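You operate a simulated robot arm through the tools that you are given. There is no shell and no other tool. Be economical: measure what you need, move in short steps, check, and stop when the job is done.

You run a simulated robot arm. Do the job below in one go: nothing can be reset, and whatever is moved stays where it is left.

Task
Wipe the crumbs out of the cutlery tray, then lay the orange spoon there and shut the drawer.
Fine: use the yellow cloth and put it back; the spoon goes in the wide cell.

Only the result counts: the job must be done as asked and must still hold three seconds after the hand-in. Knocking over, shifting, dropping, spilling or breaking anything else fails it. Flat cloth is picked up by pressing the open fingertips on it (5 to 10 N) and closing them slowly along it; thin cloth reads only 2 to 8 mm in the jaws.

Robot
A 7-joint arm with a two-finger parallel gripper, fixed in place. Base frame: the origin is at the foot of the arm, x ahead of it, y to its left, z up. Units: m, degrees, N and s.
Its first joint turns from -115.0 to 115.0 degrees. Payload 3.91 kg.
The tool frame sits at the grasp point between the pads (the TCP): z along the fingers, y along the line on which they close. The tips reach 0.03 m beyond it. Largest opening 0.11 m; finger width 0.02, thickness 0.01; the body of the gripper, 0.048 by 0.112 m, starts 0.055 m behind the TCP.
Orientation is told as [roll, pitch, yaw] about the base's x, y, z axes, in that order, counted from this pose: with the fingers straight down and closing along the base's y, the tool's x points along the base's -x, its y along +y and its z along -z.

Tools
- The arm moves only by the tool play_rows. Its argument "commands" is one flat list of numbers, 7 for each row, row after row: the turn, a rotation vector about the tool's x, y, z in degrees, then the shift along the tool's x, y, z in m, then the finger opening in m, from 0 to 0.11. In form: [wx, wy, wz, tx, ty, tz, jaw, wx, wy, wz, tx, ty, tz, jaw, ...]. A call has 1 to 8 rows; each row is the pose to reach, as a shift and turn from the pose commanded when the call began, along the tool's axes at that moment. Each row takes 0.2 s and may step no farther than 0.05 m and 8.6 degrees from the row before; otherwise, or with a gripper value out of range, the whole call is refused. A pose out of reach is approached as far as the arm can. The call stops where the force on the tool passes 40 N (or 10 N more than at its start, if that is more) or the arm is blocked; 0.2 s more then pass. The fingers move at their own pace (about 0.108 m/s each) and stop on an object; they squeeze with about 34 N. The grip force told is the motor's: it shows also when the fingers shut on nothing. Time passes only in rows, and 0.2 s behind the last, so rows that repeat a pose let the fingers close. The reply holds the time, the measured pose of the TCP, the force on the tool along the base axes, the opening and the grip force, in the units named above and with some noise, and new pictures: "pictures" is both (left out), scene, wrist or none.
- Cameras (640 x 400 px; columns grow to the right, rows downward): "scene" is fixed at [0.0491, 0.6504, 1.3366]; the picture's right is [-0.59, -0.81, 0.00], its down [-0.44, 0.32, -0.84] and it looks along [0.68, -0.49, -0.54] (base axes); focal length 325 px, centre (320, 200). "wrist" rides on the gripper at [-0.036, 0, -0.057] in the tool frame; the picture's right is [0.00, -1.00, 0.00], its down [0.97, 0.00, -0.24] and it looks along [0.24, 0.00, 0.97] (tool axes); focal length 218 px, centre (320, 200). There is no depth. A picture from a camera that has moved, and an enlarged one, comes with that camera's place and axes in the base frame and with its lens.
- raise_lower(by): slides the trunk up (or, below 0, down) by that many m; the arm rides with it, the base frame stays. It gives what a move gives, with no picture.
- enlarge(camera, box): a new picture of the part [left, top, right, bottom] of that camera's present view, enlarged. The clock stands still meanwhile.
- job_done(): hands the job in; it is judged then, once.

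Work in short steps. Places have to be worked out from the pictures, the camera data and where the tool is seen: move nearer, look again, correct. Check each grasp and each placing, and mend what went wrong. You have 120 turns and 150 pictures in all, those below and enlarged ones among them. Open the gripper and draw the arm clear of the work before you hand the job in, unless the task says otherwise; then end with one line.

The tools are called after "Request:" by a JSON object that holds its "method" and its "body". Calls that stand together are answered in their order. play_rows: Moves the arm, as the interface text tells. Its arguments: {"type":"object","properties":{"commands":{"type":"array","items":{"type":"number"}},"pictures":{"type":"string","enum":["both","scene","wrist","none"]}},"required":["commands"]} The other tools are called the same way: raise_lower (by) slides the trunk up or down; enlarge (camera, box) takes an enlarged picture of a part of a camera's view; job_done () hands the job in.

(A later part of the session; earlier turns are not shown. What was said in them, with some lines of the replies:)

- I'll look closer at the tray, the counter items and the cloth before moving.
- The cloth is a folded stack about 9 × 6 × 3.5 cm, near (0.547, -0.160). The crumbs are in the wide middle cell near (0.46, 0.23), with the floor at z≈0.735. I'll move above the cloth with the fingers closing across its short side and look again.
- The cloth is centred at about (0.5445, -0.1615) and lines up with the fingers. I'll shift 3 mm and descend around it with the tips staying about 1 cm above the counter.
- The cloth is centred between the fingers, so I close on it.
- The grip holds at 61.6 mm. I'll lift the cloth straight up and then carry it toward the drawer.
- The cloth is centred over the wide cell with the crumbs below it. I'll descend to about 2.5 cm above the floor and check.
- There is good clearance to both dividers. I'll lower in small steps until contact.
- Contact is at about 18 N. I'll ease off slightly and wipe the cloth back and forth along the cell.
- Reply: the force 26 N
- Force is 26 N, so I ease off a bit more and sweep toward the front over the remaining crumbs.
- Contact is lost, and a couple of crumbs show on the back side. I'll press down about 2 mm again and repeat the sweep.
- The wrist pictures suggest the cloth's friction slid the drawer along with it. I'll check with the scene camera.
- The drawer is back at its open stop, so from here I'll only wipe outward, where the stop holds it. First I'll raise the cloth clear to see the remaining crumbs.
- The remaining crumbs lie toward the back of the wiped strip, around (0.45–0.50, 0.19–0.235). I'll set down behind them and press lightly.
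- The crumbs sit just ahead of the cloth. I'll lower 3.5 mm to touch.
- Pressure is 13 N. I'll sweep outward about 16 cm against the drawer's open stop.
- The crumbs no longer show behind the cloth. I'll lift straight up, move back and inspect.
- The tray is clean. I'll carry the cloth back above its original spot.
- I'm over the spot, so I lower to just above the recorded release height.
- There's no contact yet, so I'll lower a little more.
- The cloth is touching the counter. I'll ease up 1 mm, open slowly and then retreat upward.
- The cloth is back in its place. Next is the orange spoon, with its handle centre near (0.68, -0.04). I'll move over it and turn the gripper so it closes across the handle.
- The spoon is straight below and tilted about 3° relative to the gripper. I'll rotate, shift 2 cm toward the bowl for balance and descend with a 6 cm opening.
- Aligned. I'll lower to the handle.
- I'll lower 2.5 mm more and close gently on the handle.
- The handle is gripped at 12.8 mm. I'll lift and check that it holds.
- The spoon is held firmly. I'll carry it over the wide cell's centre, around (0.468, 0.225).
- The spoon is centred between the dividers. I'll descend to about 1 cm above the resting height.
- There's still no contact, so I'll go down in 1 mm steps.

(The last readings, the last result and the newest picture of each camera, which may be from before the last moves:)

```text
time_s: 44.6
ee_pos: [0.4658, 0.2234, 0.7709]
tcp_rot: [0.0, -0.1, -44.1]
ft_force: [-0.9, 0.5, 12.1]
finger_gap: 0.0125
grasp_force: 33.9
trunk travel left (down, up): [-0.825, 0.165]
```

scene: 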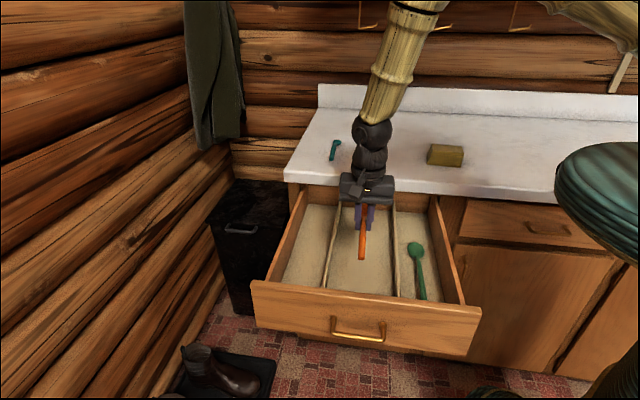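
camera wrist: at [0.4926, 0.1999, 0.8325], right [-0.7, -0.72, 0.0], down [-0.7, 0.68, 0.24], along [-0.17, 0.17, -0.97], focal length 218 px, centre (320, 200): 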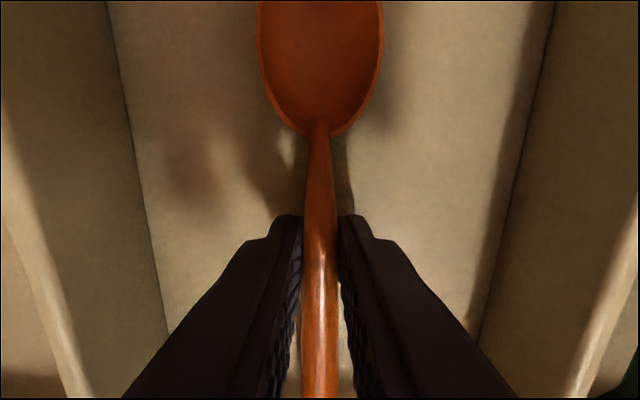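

The spoon touches the floor at 12 N. I'll open to 5 cm and lift out.

Request:
{"method": "play_rows", "body": {"commands": [0, 0, 0, 0, 0, -0.001, 0.0, 0, 0, 0, 0, 0, -0.001, 0.03, 0, 0, 0, 0, 0, -0.001, 0.05, 0, 0, 0, 0, 0, -0.001, 0.05, 0, 0, 0, 0, 0, -0.04, 0.05, 0, 0, 0, 0, 0, -0.085, 0.05, 0, 0, 0, 0, 0, -0.13, 0.05, 0, 0, 0, 0, 0, -0.175, 0.05]}}

```text
time_s: 46.4
ee_pos: [0.4643, 0.2246, 0.9444]
tcp_rot: [0.0, 0.0, -44.3]
ft_force: [0.7, 0.4, -0.6]
finger_gap: 0.0502
grasp_force: 0.0
trunk travel left (down, up): [-0.825, 0.165]
camera wrist: at [0.4912, 0.1998, 1.0012], right [-0.7, -0.72, 0.0], down [-0.7, 0.68, 0.24], along [-0.17, 0.17, -0.97], focal length 218 px, centre (320, 200)
```

scene: 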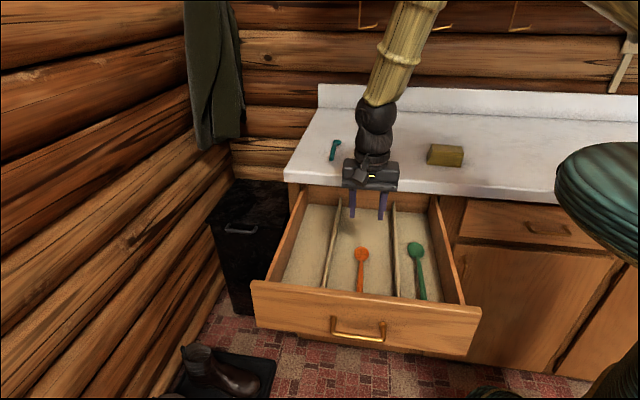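
wrist: 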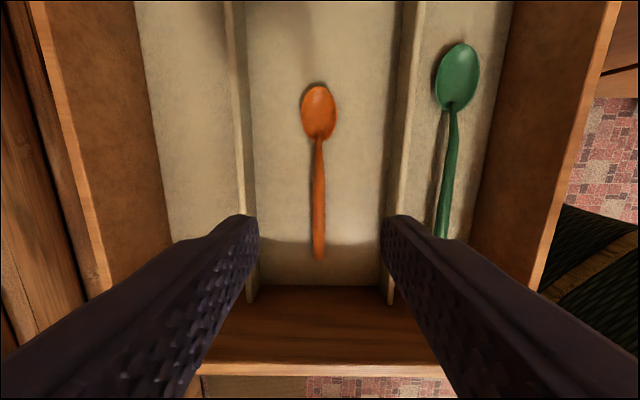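

The orange spoon lies in the wide cell. To shut the drawer I'll close the fingers, move out in front of the panel and tilt the tool 45°, so the tips can push the panel under the counter overhang.

Request:
{"method": "play_rows", "body": {"commands": [0, -5.6, 0, 0.0325, 0, 0, 0.05, 0, -11.2, 0, 0.065, 0, 0, 0.02, 0, -16.9, 0, 0.0975, 0, 0, 0, 0, -22.5, 0, 0.13, 0, 0, 0, 0, -28.1, 0, 0.1625, 0, 0, 0, 0, -33.7, 0, 0.195, 0, 0, 0, 0, -39.4, 0, 0.2275, 0, 0, 0, 0, -45, 0, 0.26, 0, 0, 0]}}

```text
time_s: 48.2
ee_pos: [0.2841, 0.4051, 0.9466]
tcp_rot: [0.2, -44.8, -44.9]
ft_force: [-0.2, 0.7, 0.1]
finger_gap: 0.0002
grasp_force: 34.3
trunk travel left (down, up): [-0.825, 0.165]
camera wrist: at [0.2741, 0.4158, 1.0112], right [-0.7, -0.71, 0.0], down [-0.61, 0.61, -0.51], along [0.37, -0.36, -0.86], focal length 218 px, centre (320, 200)
```

scene: 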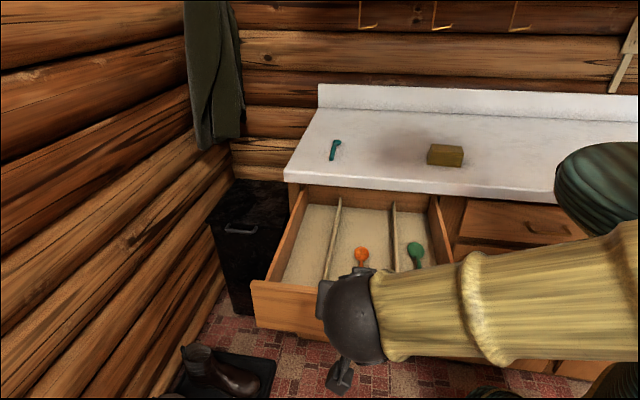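
wrist: 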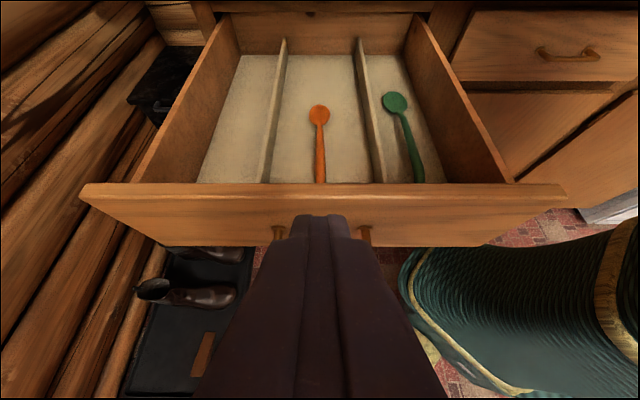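

The panel's top is at z≈0.845 with its outer face at n≈-0.01 (about 6 cm ahead of the tips), and the handle is lower at z≈0.77. I'll lower the tips straight down to z≈0.81, still in front of the panel.

Request:
{"method": "play_rows", "body": {"commands": [0, 0, 0, 0.027, 0, 0.027, 0, 0, 0, 0, 0.054, 0, 0.054, 0, 0, 0, 0, 0.081, 0, 0.081, 0, 0, 0, 0, 0.081, 0, 0.081, 0]}}

```text
time_s: 49.2
ee_pos: [0.279, 0.4055, 0.8303]
tcp_rot: [0.0, -45.0, -44.2]
ft_force: [0.7, -0.1, 0.6]
finger_gap: 0.0003
grasp_force: 34.2
trunk travel left (down, up): [-0.825, 0.165]
camera wrist: at [0.2695, 0.4166, 0.8948], right [-0.7, -0.72, 0.0], down [-0.61, 0.6, -0.52], along [0.37, -0.36, -0.86], focal length 218 px, centre (320, 200)
```

scene: 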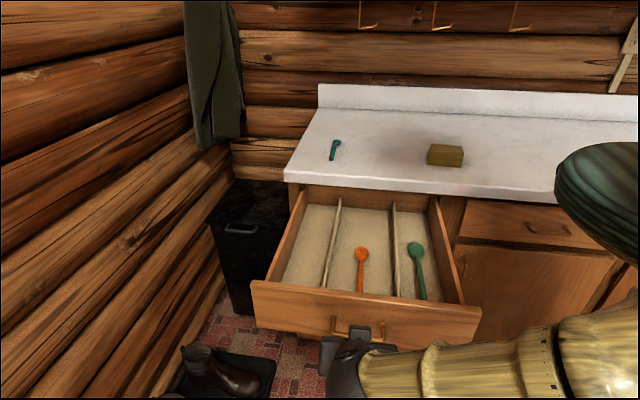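
wrist: 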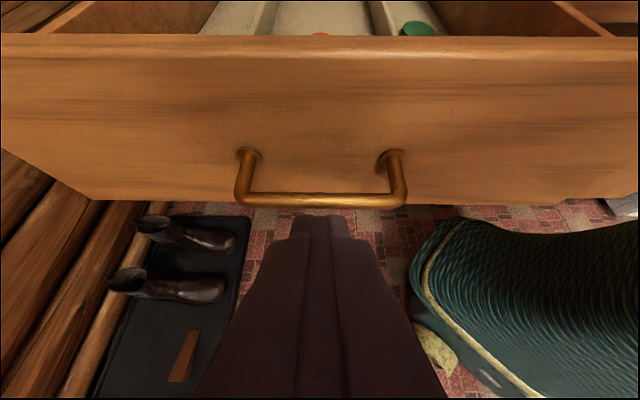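

The tips are above the handle (z≈0.78) and below the panel top. I'll advance gently and push along the drawer's axis.

Request:
{"method": "play_rows", "body": {"commands": [0, 0, 0, -0.0177, 0, 0.0177, 0, 0, 0, 0, -0.035, 0, 0.035, 0, 0, 0, 0, -0.042, 0, 0.042, 0, 0, 0, 0, -0.049, 0, 0.049, 0, 0, 0, 0, -0.06, 0, 0.06, 0, 0, 0, 0, -0.073, 0, 0.073, 0, 0, 0, 0, -0.086, 0, 0.086, 0, 0, 0, 0, -0.1, 0, 0.1, 0]}}

```text
time_s: 51.0
ee_pos: [0.3812, 0.306, 0.8307]
tcp_rot: [-0.1, -45.0, -44.1]
ft_force: [-0.9, -0.2, -0.3]
finger_gap: 0.0
grasp_force: 34.2
trunk travel left (down, up): [-0.825, 0.165]
camera wrist: at [0.3715, 0.3171, 0.8952], right [-0.7, -0.72, 0.0], down [-0.61, 0.6, -0.52], along [0.37, -0.36, -0.86], focal length 218 px, centre (320, 200)
```

scene: 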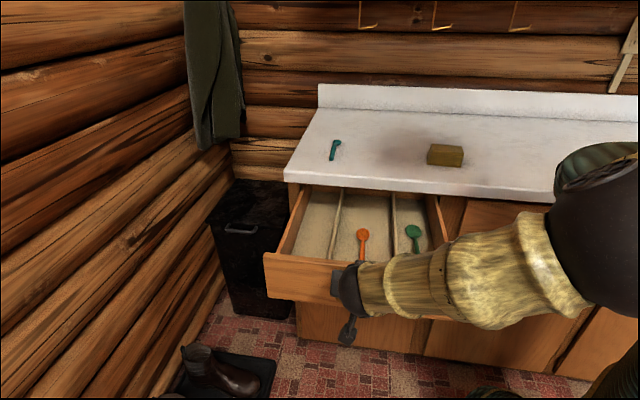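
wrist: 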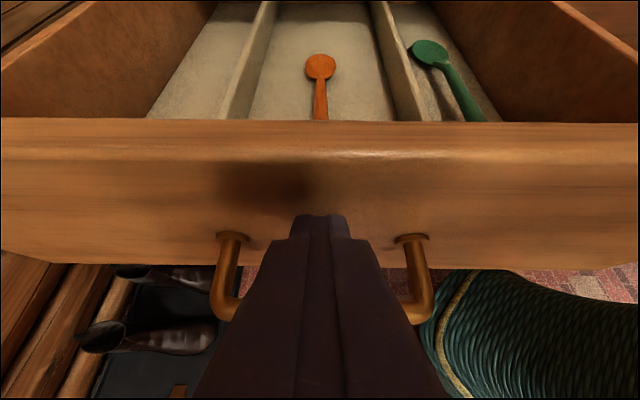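

The drawer slides smoothly and the spoon rides along. I continue.

Request:
{"method": "play_rows", "body": {"commands": [0, 0, 0, -0.012, 0, 0.012, 0, 0, 0, 0, -0.026, 0, 0.026, 0, 0, 0, 0, -0.04, 0, 0.04, 0, 0, 0, 0, -0.054, 0, 0.054, 0, 0, 0, 0, -0.068, 0, 0.068, 0, 0, 0, 0, -0.082, 0, 0.082, 0, 0, 0, 0, -0.095, 0, 0.095, 0, 0, 0, 0, -0.106, 0, 0.106, 0]}}

```text
time_s: 52.8
ee_pos: [0.4887, 0.2023, 0.8297]
tcp_rot: [0.0, -44.9, -44.0]
ft_force: [0.5, -0.4, 0.3]
finger_gap: 0.0
grasp_force: 34.2
trunk travel left (down, up): [-0.825, 0.165]
camera wrist: at [0.4796, 0.2133, 0.8946], right [-0.7, -0.72, 0.0], down [-0.61, 0.6, -0.52], along [0.37, -0.36, -0.86], focal length 218 px, centre (320, 200)
```

scene: 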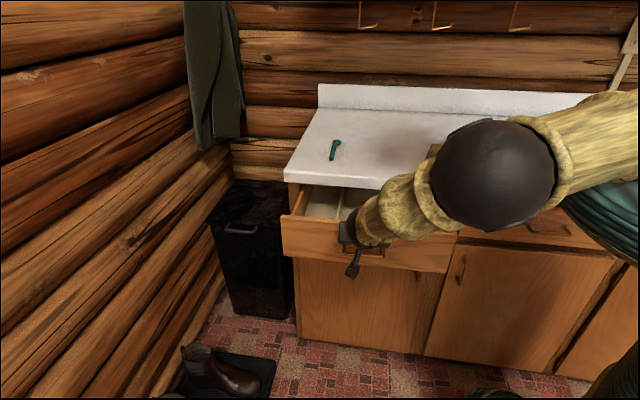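
wrist: 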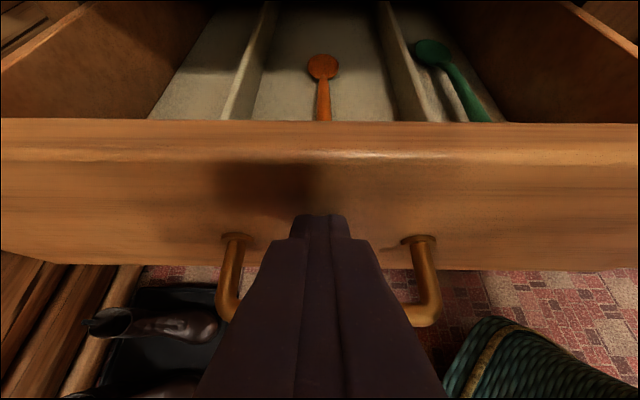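

About 15 cm remain. I'll push another 11 cm.

Request:
{"method": "play_rows", "body": {"commands": [0, 0, 0, -0.012, 0, 0.012, 0, 0, 0, 0, -0.025, 0, 0.025, 0, 0, 0, 0, -0.038, 0, 0.038, 0, 0, 0, 0, -0.05, 0, 0.05, 0, 0, 0, 0, -0.062, 0, 0.062, 0, 0, 0, 0, -0.072, 0, 0.072, 0, 0, 0, 0, -0.08, 0, 0.08, 0]}}

```text
time_s: 54.4
ee_pos: [0.571, 0.1232, 0.8296]
tcp_rot: [0.0, -45.0, -44.2]
ft_force: [0.6, 0.1, 0.7]
finger_gap: 0.0
grasp_force: 33.6
trunk travel left (down, up): [-0.825, 0.165]
camera wrist: at [0.5606, 0.1336, 0.8948], right [-0.7, -0.72, 0.0], down [-0.61, 0.6, -0.52], along [0.37, -0.36, -0.86], focal length 218 px, centre (320, 200)
```

scene: 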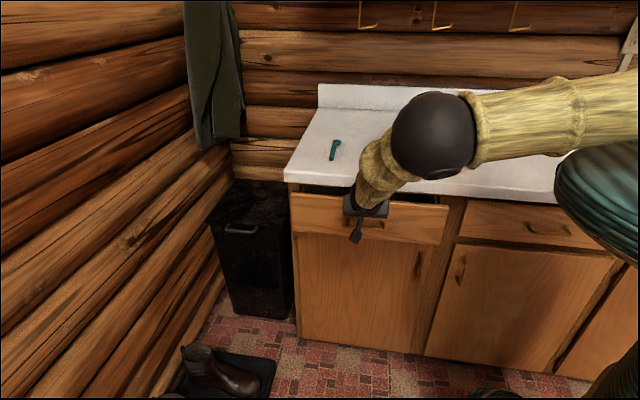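
wrist: 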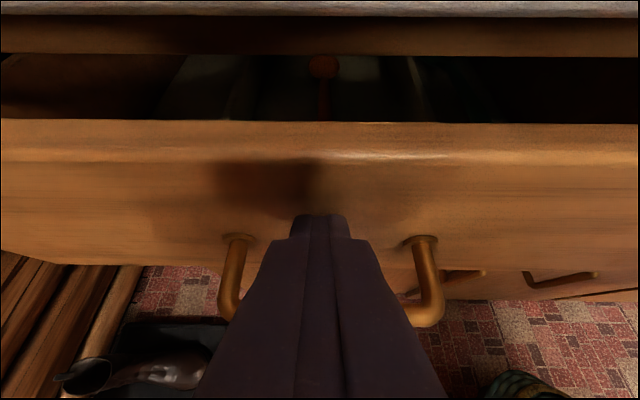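

A few centimetres are left. I'll continue in small steps until the panel seats.

Request:
{"method": "play_rows", "body": {"commands": [0, 0, 0, -0.007, 0, 0.007, 0, 0, 0, 0, -0.014, 0, 0.014, 0, 0, 0, 0, -0.02, 0, 0.02, 0, 0, 0, 0, -0.025, 0, 0.025, 0]}}

```text
time_s: 55.4
ee_pos: [0.5953, 0.098, 0.8307]
tcp_rot: [0.0, -45.0, -44.1]
ft_force: [-0.5, 0.1, 0.2]
finger_gap: 0.0001
grasp_force: 34.0
trunk travel left (down, up): [-0.825, 0.165]
camera wrist: at [0.5856, 0.1096, 0.8951], right [-0.7, -0.72, 0.0], down [-0.61, 0.6, -0.52], along [0.37, -0.36, -0.86], focal length 218 px, centre (320, 200)
```

scene: 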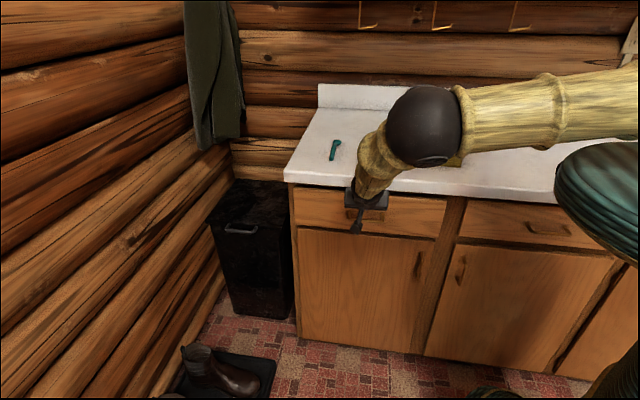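
wrist: 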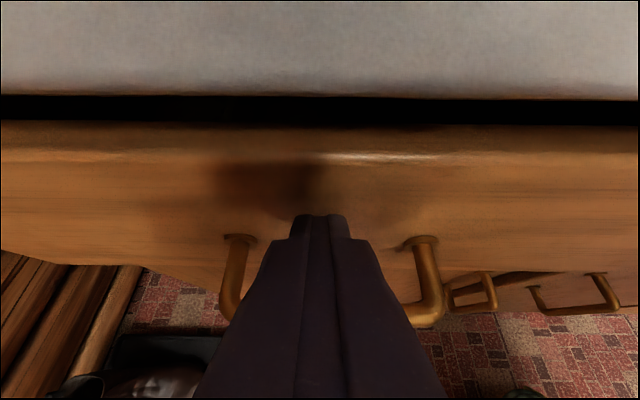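

Nearly flush, with no resistance yet. I'll make smaller steps until the force rises.

Request:
{"method": "play_rows", "body": {"commands": [0, 0, 0, -0.003, 0, 0.003, 0, 0, 0, 0, -0.006, 0, 0.006, 0, 0, 0, 0, -0.009, 0, 0.009, 0], "pictures": "wrist"}}

```text
time_s: 56.2
ee_pos: [0.6042, 0.0896, 0.83]
tcp_rot: [0.0, -45.0, -44.2]
ft_force: [0.4, -0.5, -0.5]
finger_gap: 0.0
grasp_force: 33.9
trunk travel left (down, up): [-0.825, 0.165]
camera wrist: at [0.5941, 0.1007, 0.8944], right [-0.7, -0.72, 0.0], down [-0.61, 0.6, -0.52], along [0.37, -0.36, -0.86], focal length 218 px, centre (320, 200)
```

wrist: 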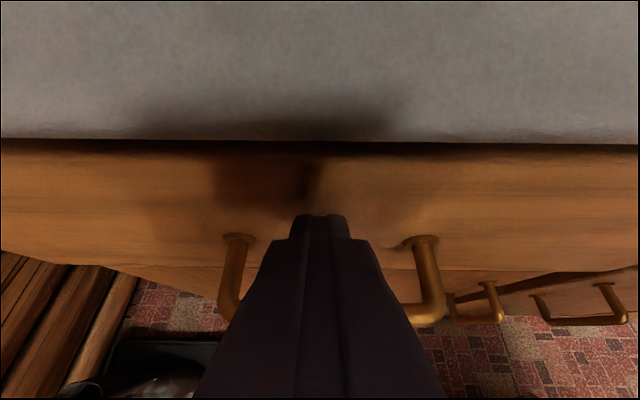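

Request:
{"method": "play_rows", "body": {"commands": [0, 0, 0, -0.003, 0, 0.003, 0, 0, 0, 0, -0.006, 0, 0.006, 0], "pictures": "scene"}}

Request:
{"method": "enlarge", "body": {"camera": "scene", "box": [280, 160, 600, 300]}}

```text
time_s: 56.8
ee_pos: [0.6109, 0.0833, 0.8301]
tcp_rot: [0.1, -45.0, -44.1]
ft_force: [-1.0, 0.9, -0.4]
finger_gap: 0.0003
grasp_force: 33.7
trunk travel left (down, up): [-0.825, 0.165]
```

scene: 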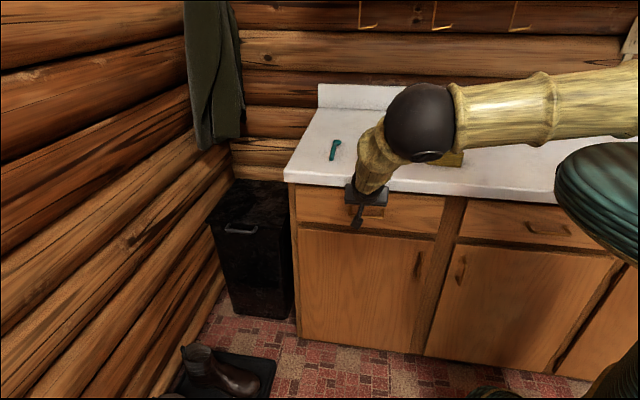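

```text
2.00 times, centred on (440, 230) of scene
camera zoom: at [0.0491, 0.6504, 1.3366], right [-0.59, -0.81, 0.0], down [-0.44, 0.32, -0.84], along [0.68, -0.49, -0.54], focal length 651 px, centre (80, 140)
```

zoom: 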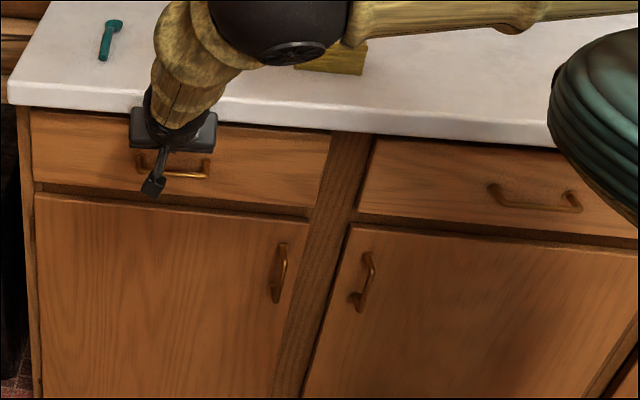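

The panel's lower edge still sits slightly proud of its neighbour's, so I keep pushing in small steps.

Request:
{"method": "play_rows", "body": {"commands": [0, 0, 0, -0.0025, 0, 0.0025, 0, 0, 0, 0, -0.005, 0, 0.005, 0, 0, 0, 0, -0.0075, 0, 0.0075, 0], "pictures": "none"}}

```text
time_s: 57.5
ee_pos: [0.6103, 0.0841, 0.828]
tcp_rot: [0.0, -44.6, -44.0]
ft_force: [-13.0, 10.8, 7.7]
finger_gap: 0.0001
grasp_force: 33.8
trunk travel left (down, up): [-0.825, 0.165]
stopped in row 3: the force on the tool passed its limit (the readings are from after the stop); the commanded pose is now the measured one
```

The force rose, so the panel seems seated. I'll back straight out and check.

Request:
{"method": "play_rows", "body": {"commands": [0, 0, 0, 0.01, 0, -0.01, 0, 0, 0, 0, 0.035, 0, -0.035, 0, 0, 0, 0, 0.065, 0, -0.065, 0, 0, 0, 0, 0.1, 0, -0.1, 0, 0, 0, 0, 0.13, 0, -0.13, 0]}}

Request:
{"method": "enlarge", "body": {"camera": "scene", "box": [280, 160, 600, 300]}}

```text
time_s: 58.7
ee_pos: [0.4803, 0.212, 0.8294]
tcp_rot: [0.0, -44.7, -44.1]
ft_force: [0.9, 0.3, 0.9]
finger_gap: 0.0
grasp_force: 34.4
trunk travel left (down, up): [-0.825, 0.165]
camera wrist: at [0.471, 0.2212, 0.8949], right [-0.7, -0.72, 0.0], down [-0.62, 0.6, -0.51], along [0.37, -0.36, -0.86], focal length 218 px, centre (320, 200)
```

scene: 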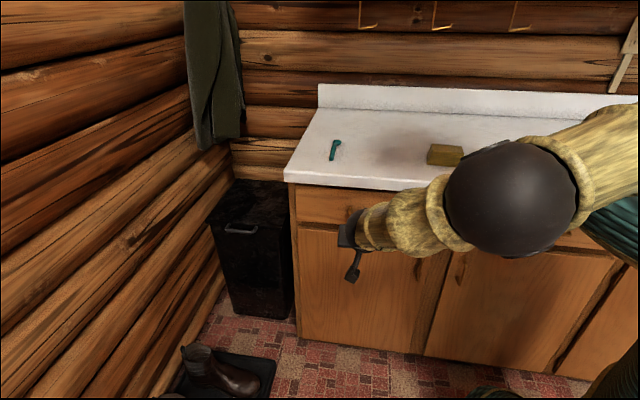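
wrist: 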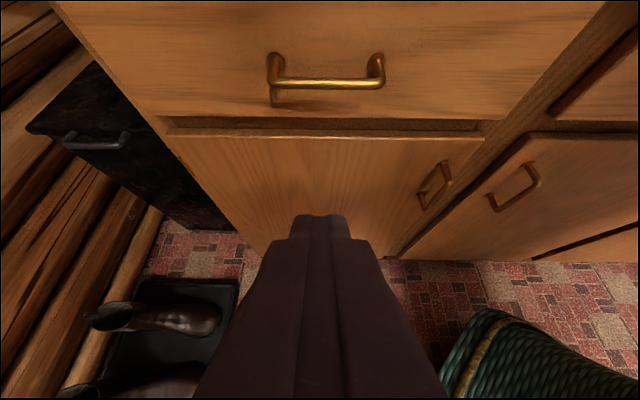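

```text
2.00 times, centred on (440, 230) of scene
camera zoom: at [0.0491, 0.6504, 1.3366], right [-0.59, -0.81, 0.0], down [-0.44, 0.32, -0.84], along [0.68, -0.49, -0.54], focal length 651 px, centre (80, 140)
```

zoom: 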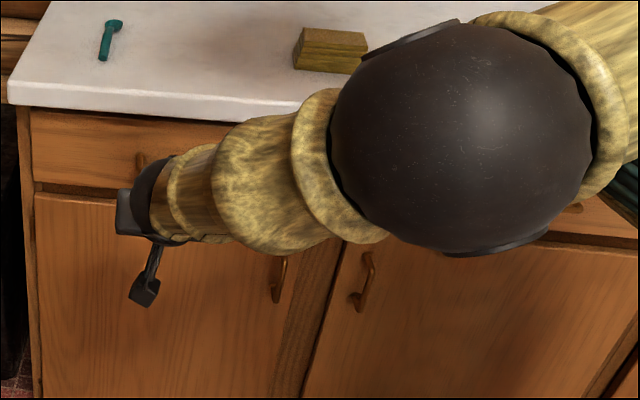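

The drawer looks shut. I'll raise the arm clear, open the gripper and compare the panel with its neighbour.

Request:
{"method": "play_rows", "body": {"commands": [0, 0, 0, 0.0, 0, -0.04, 0.03, 0, 0, 0, -0.03, 0, -0.07, 0.06, 0, 0, 0, -0.06, 0, -0.1, 0.06, 0, 0, 0, -0.09, 0, -0.13, 0.06, 0, 0, 0, -0.12, 0, -0.16, 0.06, 0, 0, 0, -0.15, 0, -0.19, 0.06, 0, 0, 0, -0.18, 0, -0.22, 0.06]}}

Request:
{"method": "enlarge", "body": {"camera": "scene", "box": [280, 160, 600, 300]}}

```text
time_s: 60.3
ee_pos: [0.4614, 0.2285, 1.1109]
tcp_rot: [-0.2, -44.6, -43.9]
ft_force: [0.3, 0.4, 0.1]
finger_gap: 0.06
grasp_force: 0.0
trunk travel left (down, up): [-0.825, 0.165]
camera wrist: at [0.4528, 0.239, 1.1769], right [-0.7, -0.72, 0.0], down [-0.62, 0.6, -0.51], along [0.36, -0.36, -0.86], focal length 218 px, centre (320, 200)
```

scene: 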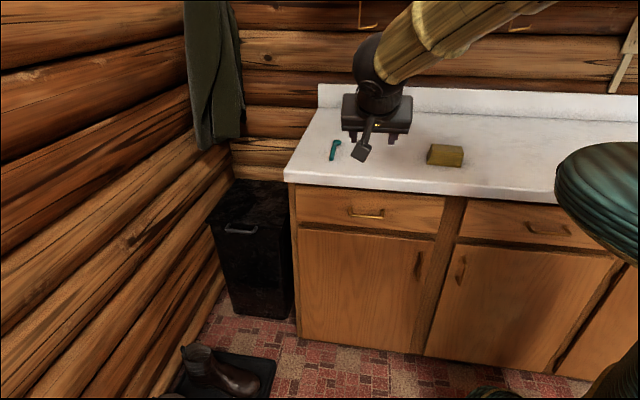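
wrist: 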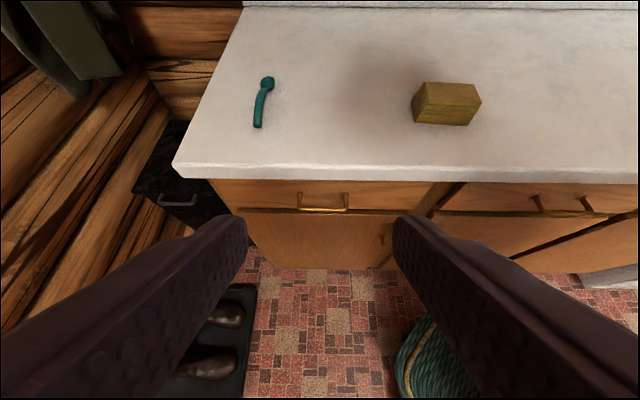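

```text
2.00 times, centred on (440, 230) of scene
camera zoom: at [0.0491, 0.6504, 1.3366], right [-0.59, -0.81, 0.0], down [-0.44, 0.32, -0.84], along [0.68, -0.49, -0.54], focal length 651 px, centre (80, 140)
```

zoom: 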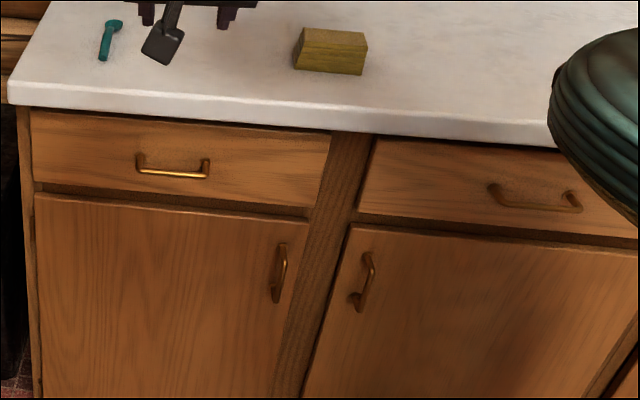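

The panel is flush with its neighbour (both bottom edges fall on one line), the cloth and teal spoon are in place, and the arm is clear with the gripper open. I'm handing in.

Request:
{"method": "job_done", "body": {}}

```text
The job is handed in.
```

The crumbs are wiped out of the tray with the yellow cloth, the cloth is back in its place on the counter, the orange spoon is in the wide cell, and the drawer is shut flush.
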